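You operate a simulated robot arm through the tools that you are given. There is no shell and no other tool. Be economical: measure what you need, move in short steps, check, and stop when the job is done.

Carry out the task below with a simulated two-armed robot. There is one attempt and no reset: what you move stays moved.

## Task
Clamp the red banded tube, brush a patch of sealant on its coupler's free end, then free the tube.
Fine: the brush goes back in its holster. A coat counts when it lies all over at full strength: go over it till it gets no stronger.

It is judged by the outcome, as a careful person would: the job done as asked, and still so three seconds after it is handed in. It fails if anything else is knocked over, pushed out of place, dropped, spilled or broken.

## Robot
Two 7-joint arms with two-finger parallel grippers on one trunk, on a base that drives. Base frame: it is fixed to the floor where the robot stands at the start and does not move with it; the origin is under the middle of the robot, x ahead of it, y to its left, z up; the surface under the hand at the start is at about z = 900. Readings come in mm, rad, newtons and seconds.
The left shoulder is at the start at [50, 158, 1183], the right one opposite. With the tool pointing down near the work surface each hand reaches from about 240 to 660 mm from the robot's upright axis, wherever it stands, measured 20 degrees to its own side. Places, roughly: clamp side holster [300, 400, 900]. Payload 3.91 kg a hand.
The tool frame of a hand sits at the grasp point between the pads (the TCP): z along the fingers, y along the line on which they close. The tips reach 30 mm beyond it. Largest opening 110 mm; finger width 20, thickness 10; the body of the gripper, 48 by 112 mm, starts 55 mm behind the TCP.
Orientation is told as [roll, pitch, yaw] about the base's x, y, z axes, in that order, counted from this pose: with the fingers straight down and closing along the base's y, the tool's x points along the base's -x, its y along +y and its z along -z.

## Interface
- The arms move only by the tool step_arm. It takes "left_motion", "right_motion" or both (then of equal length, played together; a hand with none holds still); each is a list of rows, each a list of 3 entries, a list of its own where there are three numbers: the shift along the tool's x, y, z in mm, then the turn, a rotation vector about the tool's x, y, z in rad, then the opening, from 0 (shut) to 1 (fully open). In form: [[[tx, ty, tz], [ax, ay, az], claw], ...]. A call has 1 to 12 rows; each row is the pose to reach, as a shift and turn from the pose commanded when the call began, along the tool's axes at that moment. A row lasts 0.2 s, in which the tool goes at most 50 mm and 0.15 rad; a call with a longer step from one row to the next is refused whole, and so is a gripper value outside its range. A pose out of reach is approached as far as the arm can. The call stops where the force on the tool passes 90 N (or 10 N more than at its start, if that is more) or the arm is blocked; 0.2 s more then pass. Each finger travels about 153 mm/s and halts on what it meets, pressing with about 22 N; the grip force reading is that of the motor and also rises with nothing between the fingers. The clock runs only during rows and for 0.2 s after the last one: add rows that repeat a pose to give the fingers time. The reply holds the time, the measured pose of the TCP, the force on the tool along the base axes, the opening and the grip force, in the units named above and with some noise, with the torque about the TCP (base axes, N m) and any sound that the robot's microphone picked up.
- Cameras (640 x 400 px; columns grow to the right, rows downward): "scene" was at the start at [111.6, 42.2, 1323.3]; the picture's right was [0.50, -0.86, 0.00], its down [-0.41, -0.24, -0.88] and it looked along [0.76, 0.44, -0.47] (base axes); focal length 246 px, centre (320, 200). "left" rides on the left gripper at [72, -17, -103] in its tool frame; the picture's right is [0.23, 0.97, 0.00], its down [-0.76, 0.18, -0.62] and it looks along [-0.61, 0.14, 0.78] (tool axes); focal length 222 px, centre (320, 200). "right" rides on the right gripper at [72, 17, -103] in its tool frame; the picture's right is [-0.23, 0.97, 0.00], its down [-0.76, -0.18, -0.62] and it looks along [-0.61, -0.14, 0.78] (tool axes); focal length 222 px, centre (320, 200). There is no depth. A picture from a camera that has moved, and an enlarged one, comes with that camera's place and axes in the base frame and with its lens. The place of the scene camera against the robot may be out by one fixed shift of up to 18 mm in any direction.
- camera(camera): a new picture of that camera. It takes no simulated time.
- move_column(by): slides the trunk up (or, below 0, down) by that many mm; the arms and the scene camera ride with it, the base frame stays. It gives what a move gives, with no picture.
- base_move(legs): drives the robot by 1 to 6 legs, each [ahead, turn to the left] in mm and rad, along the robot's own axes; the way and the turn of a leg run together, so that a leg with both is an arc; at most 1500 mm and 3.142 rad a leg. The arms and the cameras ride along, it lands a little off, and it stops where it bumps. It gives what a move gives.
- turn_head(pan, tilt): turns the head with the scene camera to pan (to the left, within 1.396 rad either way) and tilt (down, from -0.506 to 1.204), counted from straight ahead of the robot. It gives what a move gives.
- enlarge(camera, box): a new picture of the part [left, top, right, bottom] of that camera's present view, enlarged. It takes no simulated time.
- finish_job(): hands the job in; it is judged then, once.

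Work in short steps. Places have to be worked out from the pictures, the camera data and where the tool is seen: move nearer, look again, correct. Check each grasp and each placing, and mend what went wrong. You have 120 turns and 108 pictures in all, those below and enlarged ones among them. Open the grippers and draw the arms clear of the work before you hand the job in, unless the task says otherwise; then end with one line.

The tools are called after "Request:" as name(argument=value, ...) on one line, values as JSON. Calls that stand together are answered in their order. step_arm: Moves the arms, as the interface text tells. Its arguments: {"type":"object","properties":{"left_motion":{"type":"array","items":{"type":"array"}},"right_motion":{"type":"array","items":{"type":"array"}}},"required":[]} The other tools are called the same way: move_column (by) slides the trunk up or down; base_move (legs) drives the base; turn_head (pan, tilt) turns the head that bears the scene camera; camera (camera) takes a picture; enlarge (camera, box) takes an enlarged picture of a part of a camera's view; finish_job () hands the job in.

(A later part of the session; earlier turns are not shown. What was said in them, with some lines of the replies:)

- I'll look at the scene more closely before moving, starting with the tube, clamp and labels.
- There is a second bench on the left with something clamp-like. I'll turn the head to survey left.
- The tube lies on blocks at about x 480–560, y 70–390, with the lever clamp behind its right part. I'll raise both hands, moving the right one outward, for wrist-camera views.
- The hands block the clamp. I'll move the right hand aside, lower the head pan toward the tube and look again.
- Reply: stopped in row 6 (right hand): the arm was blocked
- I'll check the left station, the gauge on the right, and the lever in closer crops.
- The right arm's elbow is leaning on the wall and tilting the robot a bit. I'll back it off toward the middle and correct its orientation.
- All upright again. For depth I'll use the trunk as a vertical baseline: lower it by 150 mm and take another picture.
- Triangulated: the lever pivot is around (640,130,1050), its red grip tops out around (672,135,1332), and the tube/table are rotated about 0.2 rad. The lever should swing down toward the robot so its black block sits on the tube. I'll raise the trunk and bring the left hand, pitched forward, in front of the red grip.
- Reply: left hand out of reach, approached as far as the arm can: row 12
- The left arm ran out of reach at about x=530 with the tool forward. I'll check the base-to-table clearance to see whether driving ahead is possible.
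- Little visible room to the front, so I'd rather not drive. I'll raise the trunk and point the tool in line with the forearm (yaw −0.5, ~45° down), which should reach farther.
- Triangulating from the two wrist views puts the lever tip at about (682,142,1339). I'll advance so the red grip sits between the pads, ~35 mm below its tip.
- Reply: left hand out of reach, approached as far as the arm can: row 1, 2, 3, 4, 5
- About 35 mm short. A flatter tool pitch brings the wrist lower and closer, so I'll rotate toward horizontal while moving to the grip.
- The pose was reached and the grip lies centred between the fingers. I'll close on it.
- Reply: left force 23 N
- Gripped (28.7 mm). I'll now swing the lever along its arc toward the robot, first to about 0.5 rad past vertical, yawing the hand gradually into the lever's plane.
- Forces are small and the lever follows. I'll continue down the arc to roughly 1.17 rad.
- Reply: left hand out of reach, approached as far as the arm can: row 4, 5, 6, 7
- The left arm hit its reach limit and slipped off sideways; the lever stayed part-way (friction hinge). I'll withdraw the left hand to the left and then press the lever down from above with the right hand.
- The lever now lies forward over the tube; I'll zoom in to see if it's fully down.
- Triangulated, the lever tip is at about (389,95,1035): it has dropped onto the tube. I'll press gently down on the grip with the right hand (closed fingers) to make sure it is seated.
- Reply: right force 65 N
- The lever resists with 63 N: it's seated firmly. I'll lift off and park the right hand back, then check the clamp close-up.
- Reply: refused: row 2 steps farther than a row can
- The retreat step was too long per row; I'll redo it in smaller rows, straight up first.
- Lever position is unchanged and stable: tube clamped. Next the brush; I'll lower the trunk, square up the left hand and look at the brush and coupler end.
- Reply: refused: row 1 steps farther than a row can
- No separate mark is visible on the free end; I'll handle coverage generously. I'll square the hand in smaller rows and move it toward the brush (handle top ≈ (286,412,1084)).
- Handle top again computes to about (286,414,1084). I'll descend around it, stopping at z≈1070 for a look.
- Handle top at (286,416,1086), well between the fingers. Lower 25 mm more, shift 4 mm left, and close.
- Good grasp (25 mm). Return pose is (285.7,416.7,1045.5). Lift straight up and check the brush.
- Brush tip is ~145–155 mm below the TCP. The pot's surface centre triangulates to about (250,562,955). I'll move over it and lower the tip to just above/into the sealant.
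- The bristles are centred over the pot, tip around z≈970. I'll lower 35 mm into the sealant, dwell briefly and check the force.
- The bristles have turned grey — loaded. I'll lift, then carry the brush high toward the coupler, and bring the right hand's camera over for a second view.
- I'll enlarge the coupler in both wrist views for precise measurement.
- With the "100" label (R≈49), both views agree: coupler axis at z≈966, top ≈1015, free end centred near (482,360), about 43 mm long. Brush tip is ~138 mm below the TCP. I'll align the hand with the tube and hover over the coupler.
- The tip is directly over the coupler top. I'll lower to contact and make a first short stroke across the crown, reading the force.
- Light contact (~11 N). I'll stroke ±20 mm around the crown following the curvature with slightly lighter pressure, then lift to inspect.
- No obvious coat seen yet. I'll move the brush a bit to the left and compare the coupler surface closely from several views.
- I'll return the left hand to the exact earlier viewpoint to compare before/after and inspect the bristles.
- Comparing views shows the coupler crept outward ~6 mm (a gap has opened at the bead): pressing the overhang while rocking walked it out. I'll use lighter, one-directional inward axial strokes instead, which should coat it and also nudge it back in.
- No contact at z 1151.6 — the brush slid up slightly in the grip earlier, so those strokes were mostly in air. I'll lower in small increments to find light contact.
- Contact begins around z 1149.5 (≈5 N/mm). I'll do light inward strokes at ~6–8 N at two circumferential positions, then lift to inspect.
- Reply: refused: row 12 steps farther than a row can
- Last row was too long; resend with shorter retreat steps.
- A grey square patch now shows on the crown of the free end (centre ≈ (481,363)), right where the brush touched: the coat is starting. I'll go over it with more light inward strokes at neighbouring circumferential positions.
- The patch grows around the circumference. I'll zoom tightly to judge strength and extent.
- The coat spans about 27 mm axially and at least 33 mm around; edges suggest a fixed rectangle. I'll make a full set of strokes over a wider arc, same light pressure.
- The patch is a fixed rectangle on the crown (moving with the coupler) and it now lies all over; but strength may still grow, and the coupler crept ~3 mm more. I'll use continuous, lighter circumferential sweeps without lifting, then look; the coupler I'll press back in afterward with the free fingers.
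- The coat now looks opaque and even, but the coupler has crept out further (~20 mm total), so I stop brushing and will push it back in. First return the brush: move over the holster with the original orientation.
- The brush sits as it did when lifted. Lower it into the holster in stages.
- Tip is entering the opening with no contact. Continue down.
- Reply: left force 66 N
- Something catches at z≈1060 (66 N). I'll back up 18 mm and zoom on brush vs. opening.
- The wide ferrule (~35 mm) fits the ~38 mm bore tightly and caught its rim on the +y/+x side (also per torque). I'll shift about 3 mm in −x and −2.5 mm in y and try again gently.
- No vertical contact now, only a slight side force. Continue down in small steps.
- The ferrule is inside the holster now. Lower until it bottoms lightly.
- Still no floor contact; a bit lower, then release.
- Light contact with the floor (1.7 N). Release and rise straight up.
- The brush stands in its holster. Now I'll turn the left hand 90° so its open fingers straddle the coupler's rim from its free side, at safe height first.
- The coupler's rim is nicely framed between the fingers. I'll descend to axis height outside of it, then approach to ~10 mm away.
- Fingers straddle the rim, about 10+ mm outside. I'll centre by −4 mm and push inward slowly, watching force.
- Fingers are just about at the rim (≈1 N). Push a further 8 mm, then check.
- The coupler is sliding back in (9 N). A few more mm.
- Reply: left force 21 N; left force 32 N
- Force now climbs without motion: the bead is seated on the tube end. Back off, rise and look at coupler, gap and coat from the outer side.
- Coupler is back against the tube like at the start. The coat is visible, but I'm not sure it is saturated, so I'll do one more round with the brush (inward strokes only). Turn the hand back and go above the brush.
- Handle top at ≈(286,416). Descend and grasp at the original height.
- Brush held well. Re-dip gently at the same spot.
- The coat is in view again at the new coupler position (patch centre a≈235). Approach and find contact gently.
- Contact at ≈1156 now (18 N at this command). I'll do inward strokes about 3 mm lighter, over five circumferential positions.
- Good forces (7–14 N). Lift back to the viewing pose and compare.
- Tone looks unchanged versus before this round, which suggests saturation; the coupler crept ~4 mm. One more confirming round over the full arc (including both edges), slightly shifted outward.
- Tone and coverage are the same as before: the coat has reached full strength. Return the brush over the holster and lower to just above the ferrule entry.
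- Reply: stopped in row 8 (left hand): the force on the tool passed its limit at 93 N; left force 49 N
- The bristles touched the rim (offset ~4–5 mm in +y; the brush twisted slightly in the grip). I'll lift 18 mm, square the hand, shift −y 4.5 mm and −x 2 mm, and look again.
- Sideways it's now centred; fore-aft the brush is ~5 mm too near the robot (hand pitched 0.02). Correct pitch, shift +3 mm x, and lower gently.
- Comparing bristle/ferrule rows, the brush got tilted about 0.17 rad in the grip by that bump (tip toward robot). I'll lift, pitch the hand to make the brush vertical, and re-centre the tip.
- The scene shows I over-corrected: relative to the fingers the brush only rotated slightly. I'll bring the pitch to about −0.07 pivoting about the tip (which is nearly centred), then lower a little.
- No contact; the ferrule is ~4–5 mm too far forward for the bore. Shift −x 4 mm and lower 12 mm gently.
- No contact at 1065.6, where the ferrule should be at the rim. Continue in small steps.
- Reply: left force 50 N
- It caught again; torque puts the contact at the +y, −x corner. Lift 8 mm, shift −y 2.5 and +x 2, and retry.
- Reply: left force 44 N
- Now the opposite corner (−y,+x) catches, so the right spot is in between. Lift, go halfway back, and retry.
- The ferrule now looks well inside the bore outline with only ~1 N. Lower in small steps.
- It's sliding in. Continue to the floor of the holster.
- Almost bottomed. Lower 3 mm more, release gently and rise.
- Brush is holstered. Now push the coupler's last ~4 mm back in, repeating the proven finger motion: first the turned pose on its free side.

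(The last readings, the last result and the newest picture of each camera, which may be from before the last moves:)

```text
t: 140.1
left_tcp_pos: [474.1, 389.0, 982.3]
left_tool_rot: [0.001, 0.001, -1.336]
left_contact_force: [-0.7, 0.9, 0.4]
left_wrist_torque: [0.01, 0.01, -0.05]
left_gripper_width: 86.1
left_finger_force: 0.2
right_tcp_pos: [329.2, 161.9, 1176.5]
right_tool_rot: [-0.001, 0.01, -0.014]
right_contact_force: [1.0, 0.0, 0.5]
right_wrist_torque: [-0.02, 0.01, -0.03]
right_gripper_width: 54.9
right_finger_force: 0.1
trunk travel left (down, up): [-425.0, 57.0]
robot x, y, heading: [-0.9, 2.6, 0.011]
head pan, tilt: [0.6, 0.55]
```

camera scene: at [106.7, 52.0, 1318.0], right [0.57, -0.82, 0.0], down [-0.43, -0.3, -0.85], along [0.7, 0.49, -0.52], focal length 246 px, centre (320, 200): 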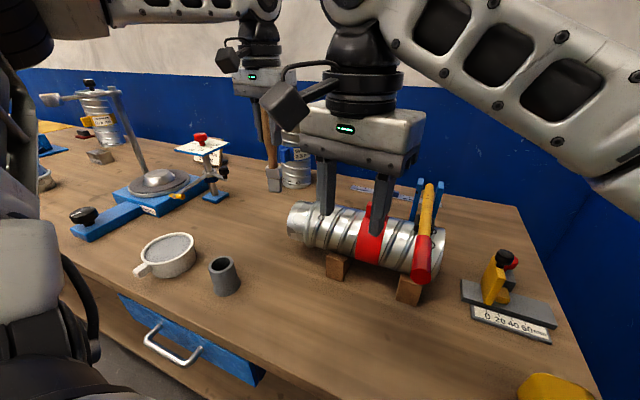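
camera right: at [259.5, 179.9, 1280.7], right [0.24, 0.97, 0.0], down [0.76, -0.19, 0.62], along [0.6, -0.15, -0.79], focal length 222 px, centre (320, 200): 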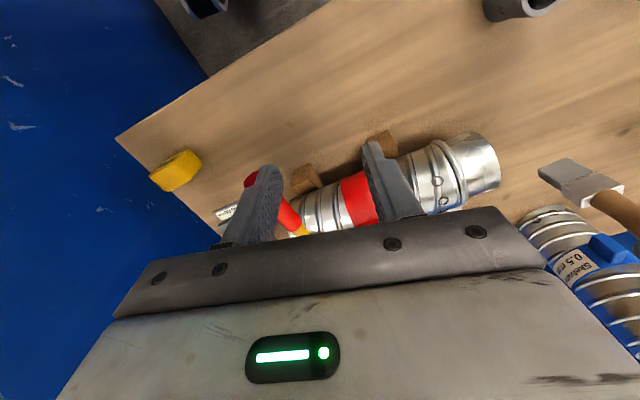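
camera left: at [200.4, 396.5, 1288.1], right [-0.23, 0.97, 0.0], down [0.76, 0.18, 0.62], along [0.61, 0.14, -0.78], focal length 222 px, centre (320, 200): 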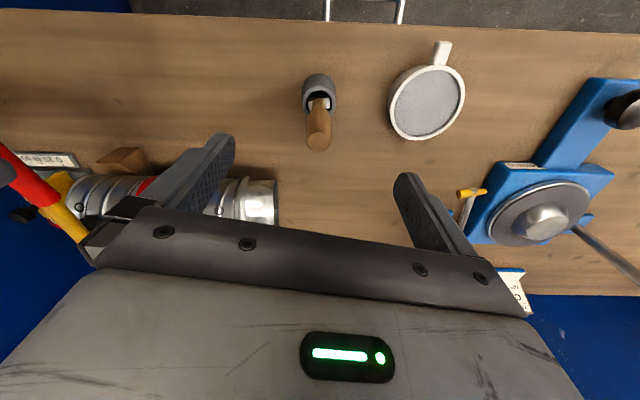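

Barely touching. Push on in small steps until the force rises.

Request:
step_arm(left_motion=[[[-2, 0, 0], [0, 0, 0], 0.78], [[-4, 0, 0], [0, 0, 0], 0.78]])

Request:
step_arm(left_motion=[[[-2, 0, 0], [0, 0, 0], 0.78], [[-4, 0, 0], [0, 0, 0], 0.78]])

```text
t: 140.7
left_tcp_pos: [473.3, 387.3, 983.8]
left_tool_rot: [0.001, 0.003, -1.334]
left_contact_force: [-1.4, 8.0, 2.6]
left_wrist_torque: [-0.09, -0.04, -0.24]
left_gripper_width: 85.9
left_finger_force: 0.0
right_tcp_pos: [329.8, 162.5, 1177.0]
right_tool_rot: [0.0, 0.009, -0.015]
right_contact_force: [0.6, -0.2, 0.0]
right_wrist_torque: [0.01, 0.01, 0.03]
right_gripper_width: 55.3
right_finger_force: 0.1
trunk travel left (down, up): [-425.0, 57.0]
robot x, y, heading: [-2.8, 3.4, 0.012]
head pan, tilt: [0.6, 0.55]
```

```text
t: 141.3
left_tcp_pos: [473.8, 386.2, 983.2]
left_tool_rot: [0.003, 0.005, -1.334]
left_contact_force: [-5.6, 24.2, 7.9]
left_wrist_torque: [-0.22, 0.27, -1.08]
left_gripper_width: 85.5
left_finger_force: 0.0
right_tcp_pos: [329.2, 165.7, 1176.8]
right_tool_rot: [-0.001, 0.007, -0.015]
right_contact_force: [-0.2, -0.6, -0.6]
right_wrist_torque: [0.01, 0.01, 0.03]
right_gripper_width: 55.0
right_finger_force: 0.1
trunk travel left (down, up): [-425.0, 57.0]
robot x, y, heading: [1.4, 2.0, 0.008]
head pan, tilt: [0.6, 0.55]
```

Seated (24 N, no more travel). Retreat the left hand up and away, and clear the right hand to the right for the unclamping.

Request:
step_arm(left_motion=[[[20, 0, 0], [0, 0, 0], 0.78], [[50, 0, 0], [0, 0, 0], 0.78], [[50, 0, -45], [0, 0, 0], 0.78], [[50, 0, -90], [0, 0, 0], 0.9], [[50, 0, -135], [0, 0, 0], 1], [[50, 0, -180], [0, 0, 0], 1], [[50, 0, -215], [0, 0, 0], 1]], right_motion=[[[0, -10, 0], [0, 0, 0], 0.5], [[10, -45, 0], [0, 0, 0], 0.5], [[20, -80, 0], [0, 0, 0], 0.5], [[30, -120, 0], [0, 0, 0], 0.5], [[40, -160, 0], [0, 0, 0], 0.5], [[45, -200, 0], [0, 0, 0], 0.5], [[45, -235, 0], [0, 0, 0], 0.5]])

Request:
move_column(by=56)

```text
t: 142.9
left_tcp_pos: [464.4, 427.8, 1199.4]
left_tool_rot: [0.002, 0.001, -1.337]
left_contact_force: [0.1, -0.3, -0.1]
left_wrist_torque: [0.01, -0.01, 0.0]
left_gripper_width: 110.0
left_finger_force: 0.1
right_tcp_pos: [280.5, -74.4, 1175.0]
right_tool_rot: [0.001, 0.01, -0.017]
right_contact_force: [1.3, -0.4, -0.8]
right_wrist_torque: [0.01, -0.01, 0.01]
right_gripper_width: 55.2
right_finger_force: 0.0
trunk travel left (down, up): [-425.0, 57.0]
robot x, y, heading: [1.3, 4.0, 0.012]
head pan, tilt: [0.6, 0.55]
```

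```text
t: 143.9
left_tcp_pos: [464.1, 430.5, 1254.5]
left_tool_rot: [0.001, 0.002, -1.334]
left_contact_force: [0.0, -0.2, 0.0]
left_wrist_torque: [-0.02, 0.02, 0.01]
left_gripper_width: 109.9
left_finger_force: 0.1
right_tcp_pos: [280.2, -72.7, 1231.9]
right_tool_rot: [0.0, 0.008, -0.015]
right_contact_force: [0.3, 0.5, 0.1]
right_wrist_torque: [-0.01, 0.0, -0.02]
right_gripper_width: 54.9
right_finger_force: 0.0
trunk travel left (down, up): [-481.0, 1.0]
robot x, y, heading: [-0.2, 6.4, 0.009]
head pan, tilt: [0.6, 0.55]
```

Now swing the left hand over the lever's grip, tool down, fingers closing across the lever (yaw 0.22), and look.

Request:
step_arm(left_motion=[[[-29, -13, 5], [0, 0, -0.1415], 1], [[-59, -25, 12], [0, 0, -0.283], 1], [[-88, -38, 20], [0, 0, -0.4245], 1], [[-118, -50, 30], [0, 0, -0.566], 1], [[-147, -63, 40], [0, 0, -0.7075], 1], [[-177, -76, 50], [0, 0, -0.849], 1], [[-206, -88, 60], [0, 0, -0.9905], 1], [[-236, -101, 70], [0, 0, -1.132], 1], [[-265, -114, 80], [0, 0, -1.2735], 1], [[-295, -126, 92], [0, 0, -1.415], 1], [[-324.6, -139, 104], [0, 0, -1.557], 1], [[-324.6, -139, 104], [0, 0, -1.557], 1]])

Request:
camera(camera="left")

```text
t: 146.5
left_tcp_pos: [395.1, 107.2, 1149.8]
left_tool_rot: [0.0, -0.002, 0.222]
left_contact_force: [0.2, 0.3, -0.2]
left_wrist_torque: [0.01, 0.01, -0.01]
left_gripper_width: 109.8
left_finger_force: 0.1
left hand out of reach, approached as far as the arm can: row 11, 12
right_tcp_pos: [282.3, -73.1, 1232.2]
right_tool_rot: [0.002, 0.007, -0.015]
right_contact_force: [-0.7, 0.6, 0.8]
right_wrist_torque: [0.01, 0.01, 0.02]
right_gripper_width: 55.0
right_finger_force: 0.2
trunk travel left (down, up): [-481.0, 1.0]
robot x, y, heading: [-0.7, 4.2, 0.009]
head pan, tilt: [0.6, 0.55]
```

```text
2 pictures are left
camera left: at [327.5, 76.4, 1253.5], right [-0.44, 0.9, 0.0], down [0.7, 0.34, 0.62], along [0.56, 0.27, -0.78], focal length 222 px, centre (320, 200)
```

left: 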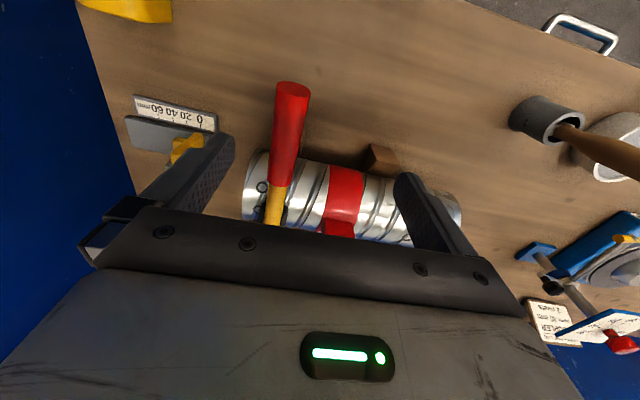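

The left arm can't quite reach the lever's grip; lever tip is at ≈(382,74,1040). I'll use the right hand instead, with closed fingers pointing forward-left beneath the grip to lift it. First clear the left hand and orient the right.

Request:
step_arm(left_motion=[[[0, 25, -10], [0, 0, 0], 1], [[0, 55, -20], [0, 0, 0], 1], [[0, 85, -30], [0, 0, 0], 1], [[0, 115, -40], [0, 0, 0], 1], [[0, 145, -50], [0, 0, 0], 1], [[0, 175, -60], [0, 0, 0], 1], [[0, 205, -70], [0, 0, 0], 1], [[0, 235, -80], [0, 0, 0], 1], [[0, 265, -80], [0, 0, 0], 1], [[0, 290, -80], [0, 0, 0], 1], [[0, 300, -80], [0, 0, 0], 1]], right_motion=[[[0, 0, 0], [0, 0, 0], 0], [[-5, 7, 10], [-0.0498, -0.1179, -0.0691], 0], [[-10, 15, 20], [-0.0997, -0.2358, -0.1382], 0], [[-14, 22, 31], [-0.1495, -0.3537, -0.2073], 0], [[-19, 29, 41], [-0.1994, -0.4716, -0.2764], 0], [[-24, 37, 51], [-0.2492, -0.5895, -0.3455], 0], [[-29, 44, 61], [-0.299, -0.7074, -0.4146], 0], [[-34, 51, 71], [-0.3489, -0.8253, -0.4837], 0], [[-38, 58, 82], [-0.3987, -0.9432, -0.5528], 0], [[-43, 66, 92], [-0.4486, -1.0611, -0.6219], 0], [[-48, 73, 102], [-0.4984, -1.179, -0.691], 0]])

```text
t: 148.9
left_tcp_pos: [326.6, 408.7, 1227.9]
left_tool_rot: [-0.006, 0.0, 0.224]
left_contact_force: [1.0, -0.2, 0.7]
left_wrist_torque: [0.06, -0.04, -0.01]
left_gripper_width: 110.3
left_finger_force: 0.0
right_tcp_pos: [360.0, 28.9, 1120.4]
right_tool_rot: [0.002, -1.24, 0.793]
right_contact_force: [-0.7, 0.8, 0.4]
right_wrist_torque: [-0.01, -0.01, -0.03]
right_gripper_width: 0.1
right_finger_force: 22.1
right hand out of reach, approached as far as the arm can: row 7, 8, 9, 10, 11
trunk travel left (down, up): [-481.0, 1.0]
robot x, y, heading: [-2.5, 6.4, 0.012]
head pan, tilt: [0.6, 0.55]
```

Right hand oriented; next go to the right of the lever at (430,0) and descend to z≈1005 so the fingers can slide beneath the grip.

Request:
step_arm(right_motion=[[[-4, -35, 13], [0, 0, 0], 0], [[-9, -70, 27], [0, 0, 0], 0], [[27, -70, 39.5], [0, 0, 0], 0], [[63, -70, 52], [0, 0, 0], 0], [[99.5, -70, 64.4], [0, 0, 0], 0], [[99.5, -70, 64.4], [0, 0, 0], 0]])

```text
t: 150.3
left_tcp_pos: [328.6, 400.7, 1230.7]
left_tool_rot: [-0.001, 0.0, 0.225]
left_contact_force: [-0.8, -0.7, 0.3]
left_wrist_torque: [0.02, 0.04, -0.02]
left_gripper_width: 109.9
left_finger_force: 0.1
right_tcp_pos: [432.1, -9.8, 1003.1]
right_tool_rot: [0.016, -1.245, 0.77]
right_contact_force: [1.2, 0.2, 0.9]
right_wrist_torque: [0.02, 0.03, -0.01]
right_gripper_width: 0.0
right_finger_force: 22.0
trunk travel left (down, up): [-481.0, 1.0]
robot x, y, heading: [3.1, 0.2, 0.008]
head pan, tilt: [0.6, 0.55]
```

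Slide the fingers under the lever (to y≈86).

Request:
step_arm(right_motion=[[[-7.1, 23, 21.1], [0, 0, 0], 0], [[-14.3, 46, 42.2], [0, 0, 0], 0], [[-21.4, 68.9, 63.3], [0, 0, 0], 0], [[-21.4, 68.9, 63.3], [0, 0, 0], 0]])

```text
t: 151.3
left_tcp_pos: [328.0, 399.1, 1231.2]
left_tool_rot: [0.002, -0.002, 0.222]
left_contact_force: [-0.4, 0.2, 0.5]
left_wrist_torque: [-0.03, 0.04, -0.02]
left_gripper_width: 110.1
left_finger_force: 0.0
right_tcp_pos: [430.5, 84.4, 1004.8]
right_tool_rot: [0.022, -1.243, 0.762]
right_contact_force: [-2.4, -9.0, 0.9]
right_wrist_torque: [0.6, -0.14, 0.32]
right_gripper_width: 0.0
right_finger_force: 21.8
trunk travel left (down, up): [-481.0, 1.0]
robot x, y, heading: [-0.8, 1.6, 0.011]
head pan, tilt: [0.6, 0.55]
```

The lever's end is touching the gripper body's edge. I'll shift back toward the lever's tip (crossing ~25 mm from its end) before lifting.

Request:
step_arm(right_motion=[[[3.5, 3, -11], [0, 0, 0], 0], [[7.3, 9, -21.6], [0, 0, 0], 0], [[7.3, 9, -21.6], [0, 0, 0], 0]])

```text
t: 152.1
left_tcp_pos: [329.2, 399.7, 1230.5]
left_tool_rot: [0.003, -0.001, 0.223]
left_contact_force: [0.2, -0.1, -0.4]
left_wrist_torque: [-0.03, -0.03, -0.02]
left_gripper_width: 109.9
left_finger_force: 0.1
right_tcp_pos: [407.8, 75.7, 1005.1]
right_tool_rot: [0.015, -1.244, 0.767]
right_contact_force: [0.3, -1.1, -0.2]
right_wrist_torque: [0.02, -0.04, 0.0]
right_gripper_width: 0.0
right_finger_force: 21.9
trunk travel left (down, up): [-481.0, 1.0]
robot x, y, heading: [-1.3, -0.4, 0.007]
head pan, tilt: [0.6, 0.55]
```

Free now, with fingers crossing under the grip. Lift along the arc to about φ=1.05 rad.

Request:
step_arm(right_motion=[[[-23.4, 3.5, -8.8], [0, 0, 0], 0], [[-55.4, 7.1, -20.3], [0, 0, 0], 0], [[-80.5, 4.6, -24], [0, 0, 0], 0], [[-104.2, 0.9, -25.5], [0, 0, 0], 0], [[-127, -7, -21], [0, 0, 0], 0], [[-149.4, -14.4, -16.7], [0, 0, 0], 0]])

```text
t: 153.5
left_tcp_pos: [329.0, 401.2, 1230.6]
left_tool_rot: [0.002, -0.001, 0.223]
left_contact_force: [0.4, 0.4, -1.1]
left_wrist_torque: [-0.02, 0.0, 0.02]
left_gripper_width: 110.2
left_finger_force: 0.0
right_tcp_pos: [440.4, 88.9, 1151.3]
right_tool_rot: [0.02, -1.243, 0.769]
right_contact_force: [-2.2, 3.2, -0.4]
right_wrist_torque: [0.03, -0.04, 0.06]
right_gripper_width: 0.2
right_finger_force: 22.0
trunk travel left (down, up): [-481.0, 1.0]
robot x, y, heading: [-1.8, 7.4, 0.005]
head pan, tilt: [0.6, 0.55]
```

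Light steady contact, lever following. Continue up toward vertical.

Request:
step_arm(right_motion=[[[-37.1, -19.3, 19.1], [0, 0, 0], 0], [[-67.2, -39.7, 42.5], [0, 0, 0], 0], [[-91.9, -59, 65.8], [0, 0, 0], 0], [[-110, -78.4, 91.3], [0, 0, 0], 0], [[-110, -78.4, 91.3], [0, 0, 0], 0]])

```text
t: 154.7
left_tcp_pos: [328.5, 400.6, 1230.0]
left_tool_rot: [0.002, 0.001, 0.222]
left_contact_force: [-0.4, 0.1, -0.1]
left_wrist_torque: [0.0, 0.0, -0.02]
left_gripper_width: 110.1
left_finger_force: 0.1
right_tcp_pos: [583.4, 116.8, 1227.2]
right_tool_rot: [0.02, -1.244, 0.766]
right_contact_force: [-0.2, -0.8, -0.3]
right_wrist_torque: [-0.02, 0.0, -0.03]
right_gripper_width: 0.0
right_finger_force: 22.2
trunk travel left (down, up): [-481.0, 1.0]
robot x, y, heading: [-0.5, 4.4, 0.007]
head pan, tilt: [0.6, 0.55]
```

No load now; either the lever has swung ahead or I lost it. I'll finish the pushing arc to just past vertical, then look.

Request:
step_arm(right_motion=[[[-14.5, -18.9, 27.1], [0, 0, 0], 0], [[-21.5, -34.8, 51.1], [0, 0, 0], 0], [[-25.6, -43.1, 63.3], [0, 0, 0], 0], [[-25.6, -43.1, 63.3], [0, 0, 0], 0]])

Request:
turn_head(pan=0.25, tilt=0.45)

Request:
camera(camera="scene")

```text
t: 155.3
left_tcp_pos: [316.7, 391.1, 1237.7]
left_tool_rot: [0.01, -0.015, 0.22]
left_contact_force: [-0.3, -0.9, 0.0]
left_wrist_torque: [0.03, -0.01, 0.01]
left_gripper_width: 110.2
left_finger_force: 0.1
right_tcp_pos: [626.5, 127.8, 1230.6]
right_tool_rot: [0.049, -1.228, 0.76]
right_contact_force: [-69.6, -42.0, 2.9]
right_wrist_torque: [0.04, 0.0, -0.08]
right_gripper_width: 0.0
right_finger_force: 21.6
trunk travel left (down, up): [-481.0, 1.0]
robot x, y, heading: [-3.0, -0.7, 0.003]
head pan, tilt: [0.6, 0.55]
stopped in row 3 (right hand): the force on the tool passed its limit at 113 N (the readings are from after the stop); the commanded pose is now the measured one
```

```text
t: 156.2
left_tcp_pos: [316.6, 391.8, 1237.2]
left_tool_rot: [0.008, -0.017, 0.22]
left_contact_force: [0.1, -0.2, -0.8]
left_wrist_torque: [-0.03, 0.05, -0.01]
left_gripper_width: 110.0
left_finger_force: 0.0
right_tcp_pos: [626.0, 127.8, 1232.1]
right_tool_rot: [0.034, -1.225, 0.771]
right_contact_force: [-80.8, -50.7, 5.6]
right_wrist_torque: [-0.03, 0.0, -0.13]
right_gripper_width: 0.2
right_finger_force: 22.2
trunk travel left (down, up): [-481.0, 1.0]
robot x, y, heading: [-2.6, -1.7, 0.01]
head pan, tilt: [0.25, 0.45]
```

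```text
1 pictures are left
camera scene: at [106.1, 14.2, 1384.8], right [0.25, -0.97, 0.0], down [-0.41, -0.1, -0.91], along [0.88, 0.23, -0.42], focal length 246 px, centre (320, 200)
```

scene: 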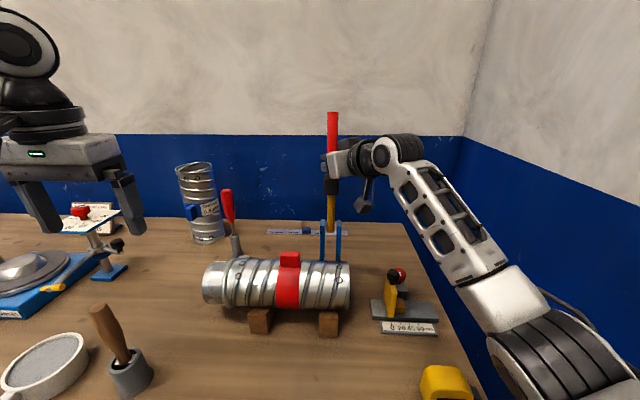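

The lever is upright against its stop, the tube is free and everything stands. Withdraw the right hand straight back, then to the right, slowly.

Request:
step_arm(right_motion=[[[0, 0, -10], [0, 0, 0], 0], [[0, 0, -30], [0, 0, 0], 0], [[0, 0, -60], [0, 0, 0], 0], [[0, -10, -95], [0, 0, 0], 0], [[0, -30, -130], [0, 0, 0], 0], [[0, -60, -165], [0, 0, 0], 0.3], [[0, -90, -195], [0, 0, 0], 0.5]])

Request:
step_arm(right_motion=[[[-10, -10, -10], [0, 0, 0], 0.5], [[-20, -20, -20], [0, 0, 0], 0.5], [[-20, -20, -20], [0, 0, 0], 0.5]])

Request:
enlarge(camera="scene", box=[60, 90, 460, 390])

```text
t: 157.8
left_tcp_pos: [328.2, 399.5, 1230.3]
left_tool_rot: [0.0, -0.002, 0.222]
left_contact_force: [0.3, -0.1, 0.2]
left_wrist_torque: [-0.02, 0.02, 0.0]
left_gripper_width: 109.9
left_finger_force: 0.0
right_tcp_pos: [577.3, -58.3, 1288.4]
right_tool_rot: [0.044, -1.212, 0.757]
right_contact_force: [0.4, -0.4, 0.4]
right_wrist_torque: [0.01, -0.02, -0.02]
right_gripper_width: 55.0
right_finger_force: 0.2
trunk travel left (down, up): [-481.0, 1.0]
robot x, y, heading: [-4.0, 3.6, 0.006]
head pan, tilt: [0.25, 0.45]
```

```text
t: 158.6
left_tcp_pos: [327.2, 399.9, 1230.5]
left_tool_rot: [0.003, -0.003, 0.223]
left_contact_force: [0.4, 0.0, -0.5]
left_wrist_torque: [-0.02, 0.0, 0.01]
left_gripper_width: 110.1
left_finger_force: 0.1
right_tcp_pos: [584.1, -83.1, 1315.2]
right_tool_rot: [0.046, -1.213, 0.756]
right_contact_force: [-0.5, -0.1, -0.3]
right_wrist_torque: [0.0, 0.01, -0.03]
right_gripper_width: 55.2
right_finger_force: 0.0
trunk travel left (down, up): [-481.0, 1.0]
robot x, y, heading: [2.3, 2.0, 0.012]
head pan, tilt: [0.25, 0.45]
```

```text
1.33 times, centred on (260, 240) of scene
camera zoom: at [120.5, 23.0, 1383.0], right [0.25, -0.97, 0.0], down [-0.42, -0.11, -0.9], along [0.87, 0.23, -0.44], focal length 328 px, centre (400, 147)
```

zoom: 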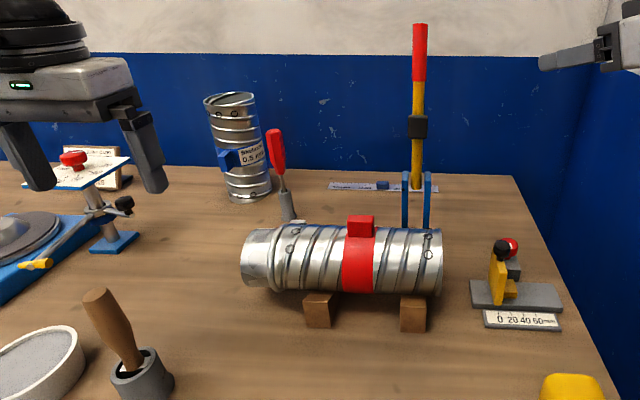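

The lever is up and the tube is free on its blocks. The brush is in its holster, both grippers are open and clear, and nothing else looks disturbed. Handing in.

Request:
finish_job()

```text
The job is handed in.
```

I clamped the red banded tube, coated the patch on its coupler's free end until another full round made it no darker, then freed the tube; the brush is back in its holster. The coupler crept out of the tube while I brushed, so I pushed it back until it seated, but I couldn't check that it is exactly where it started.
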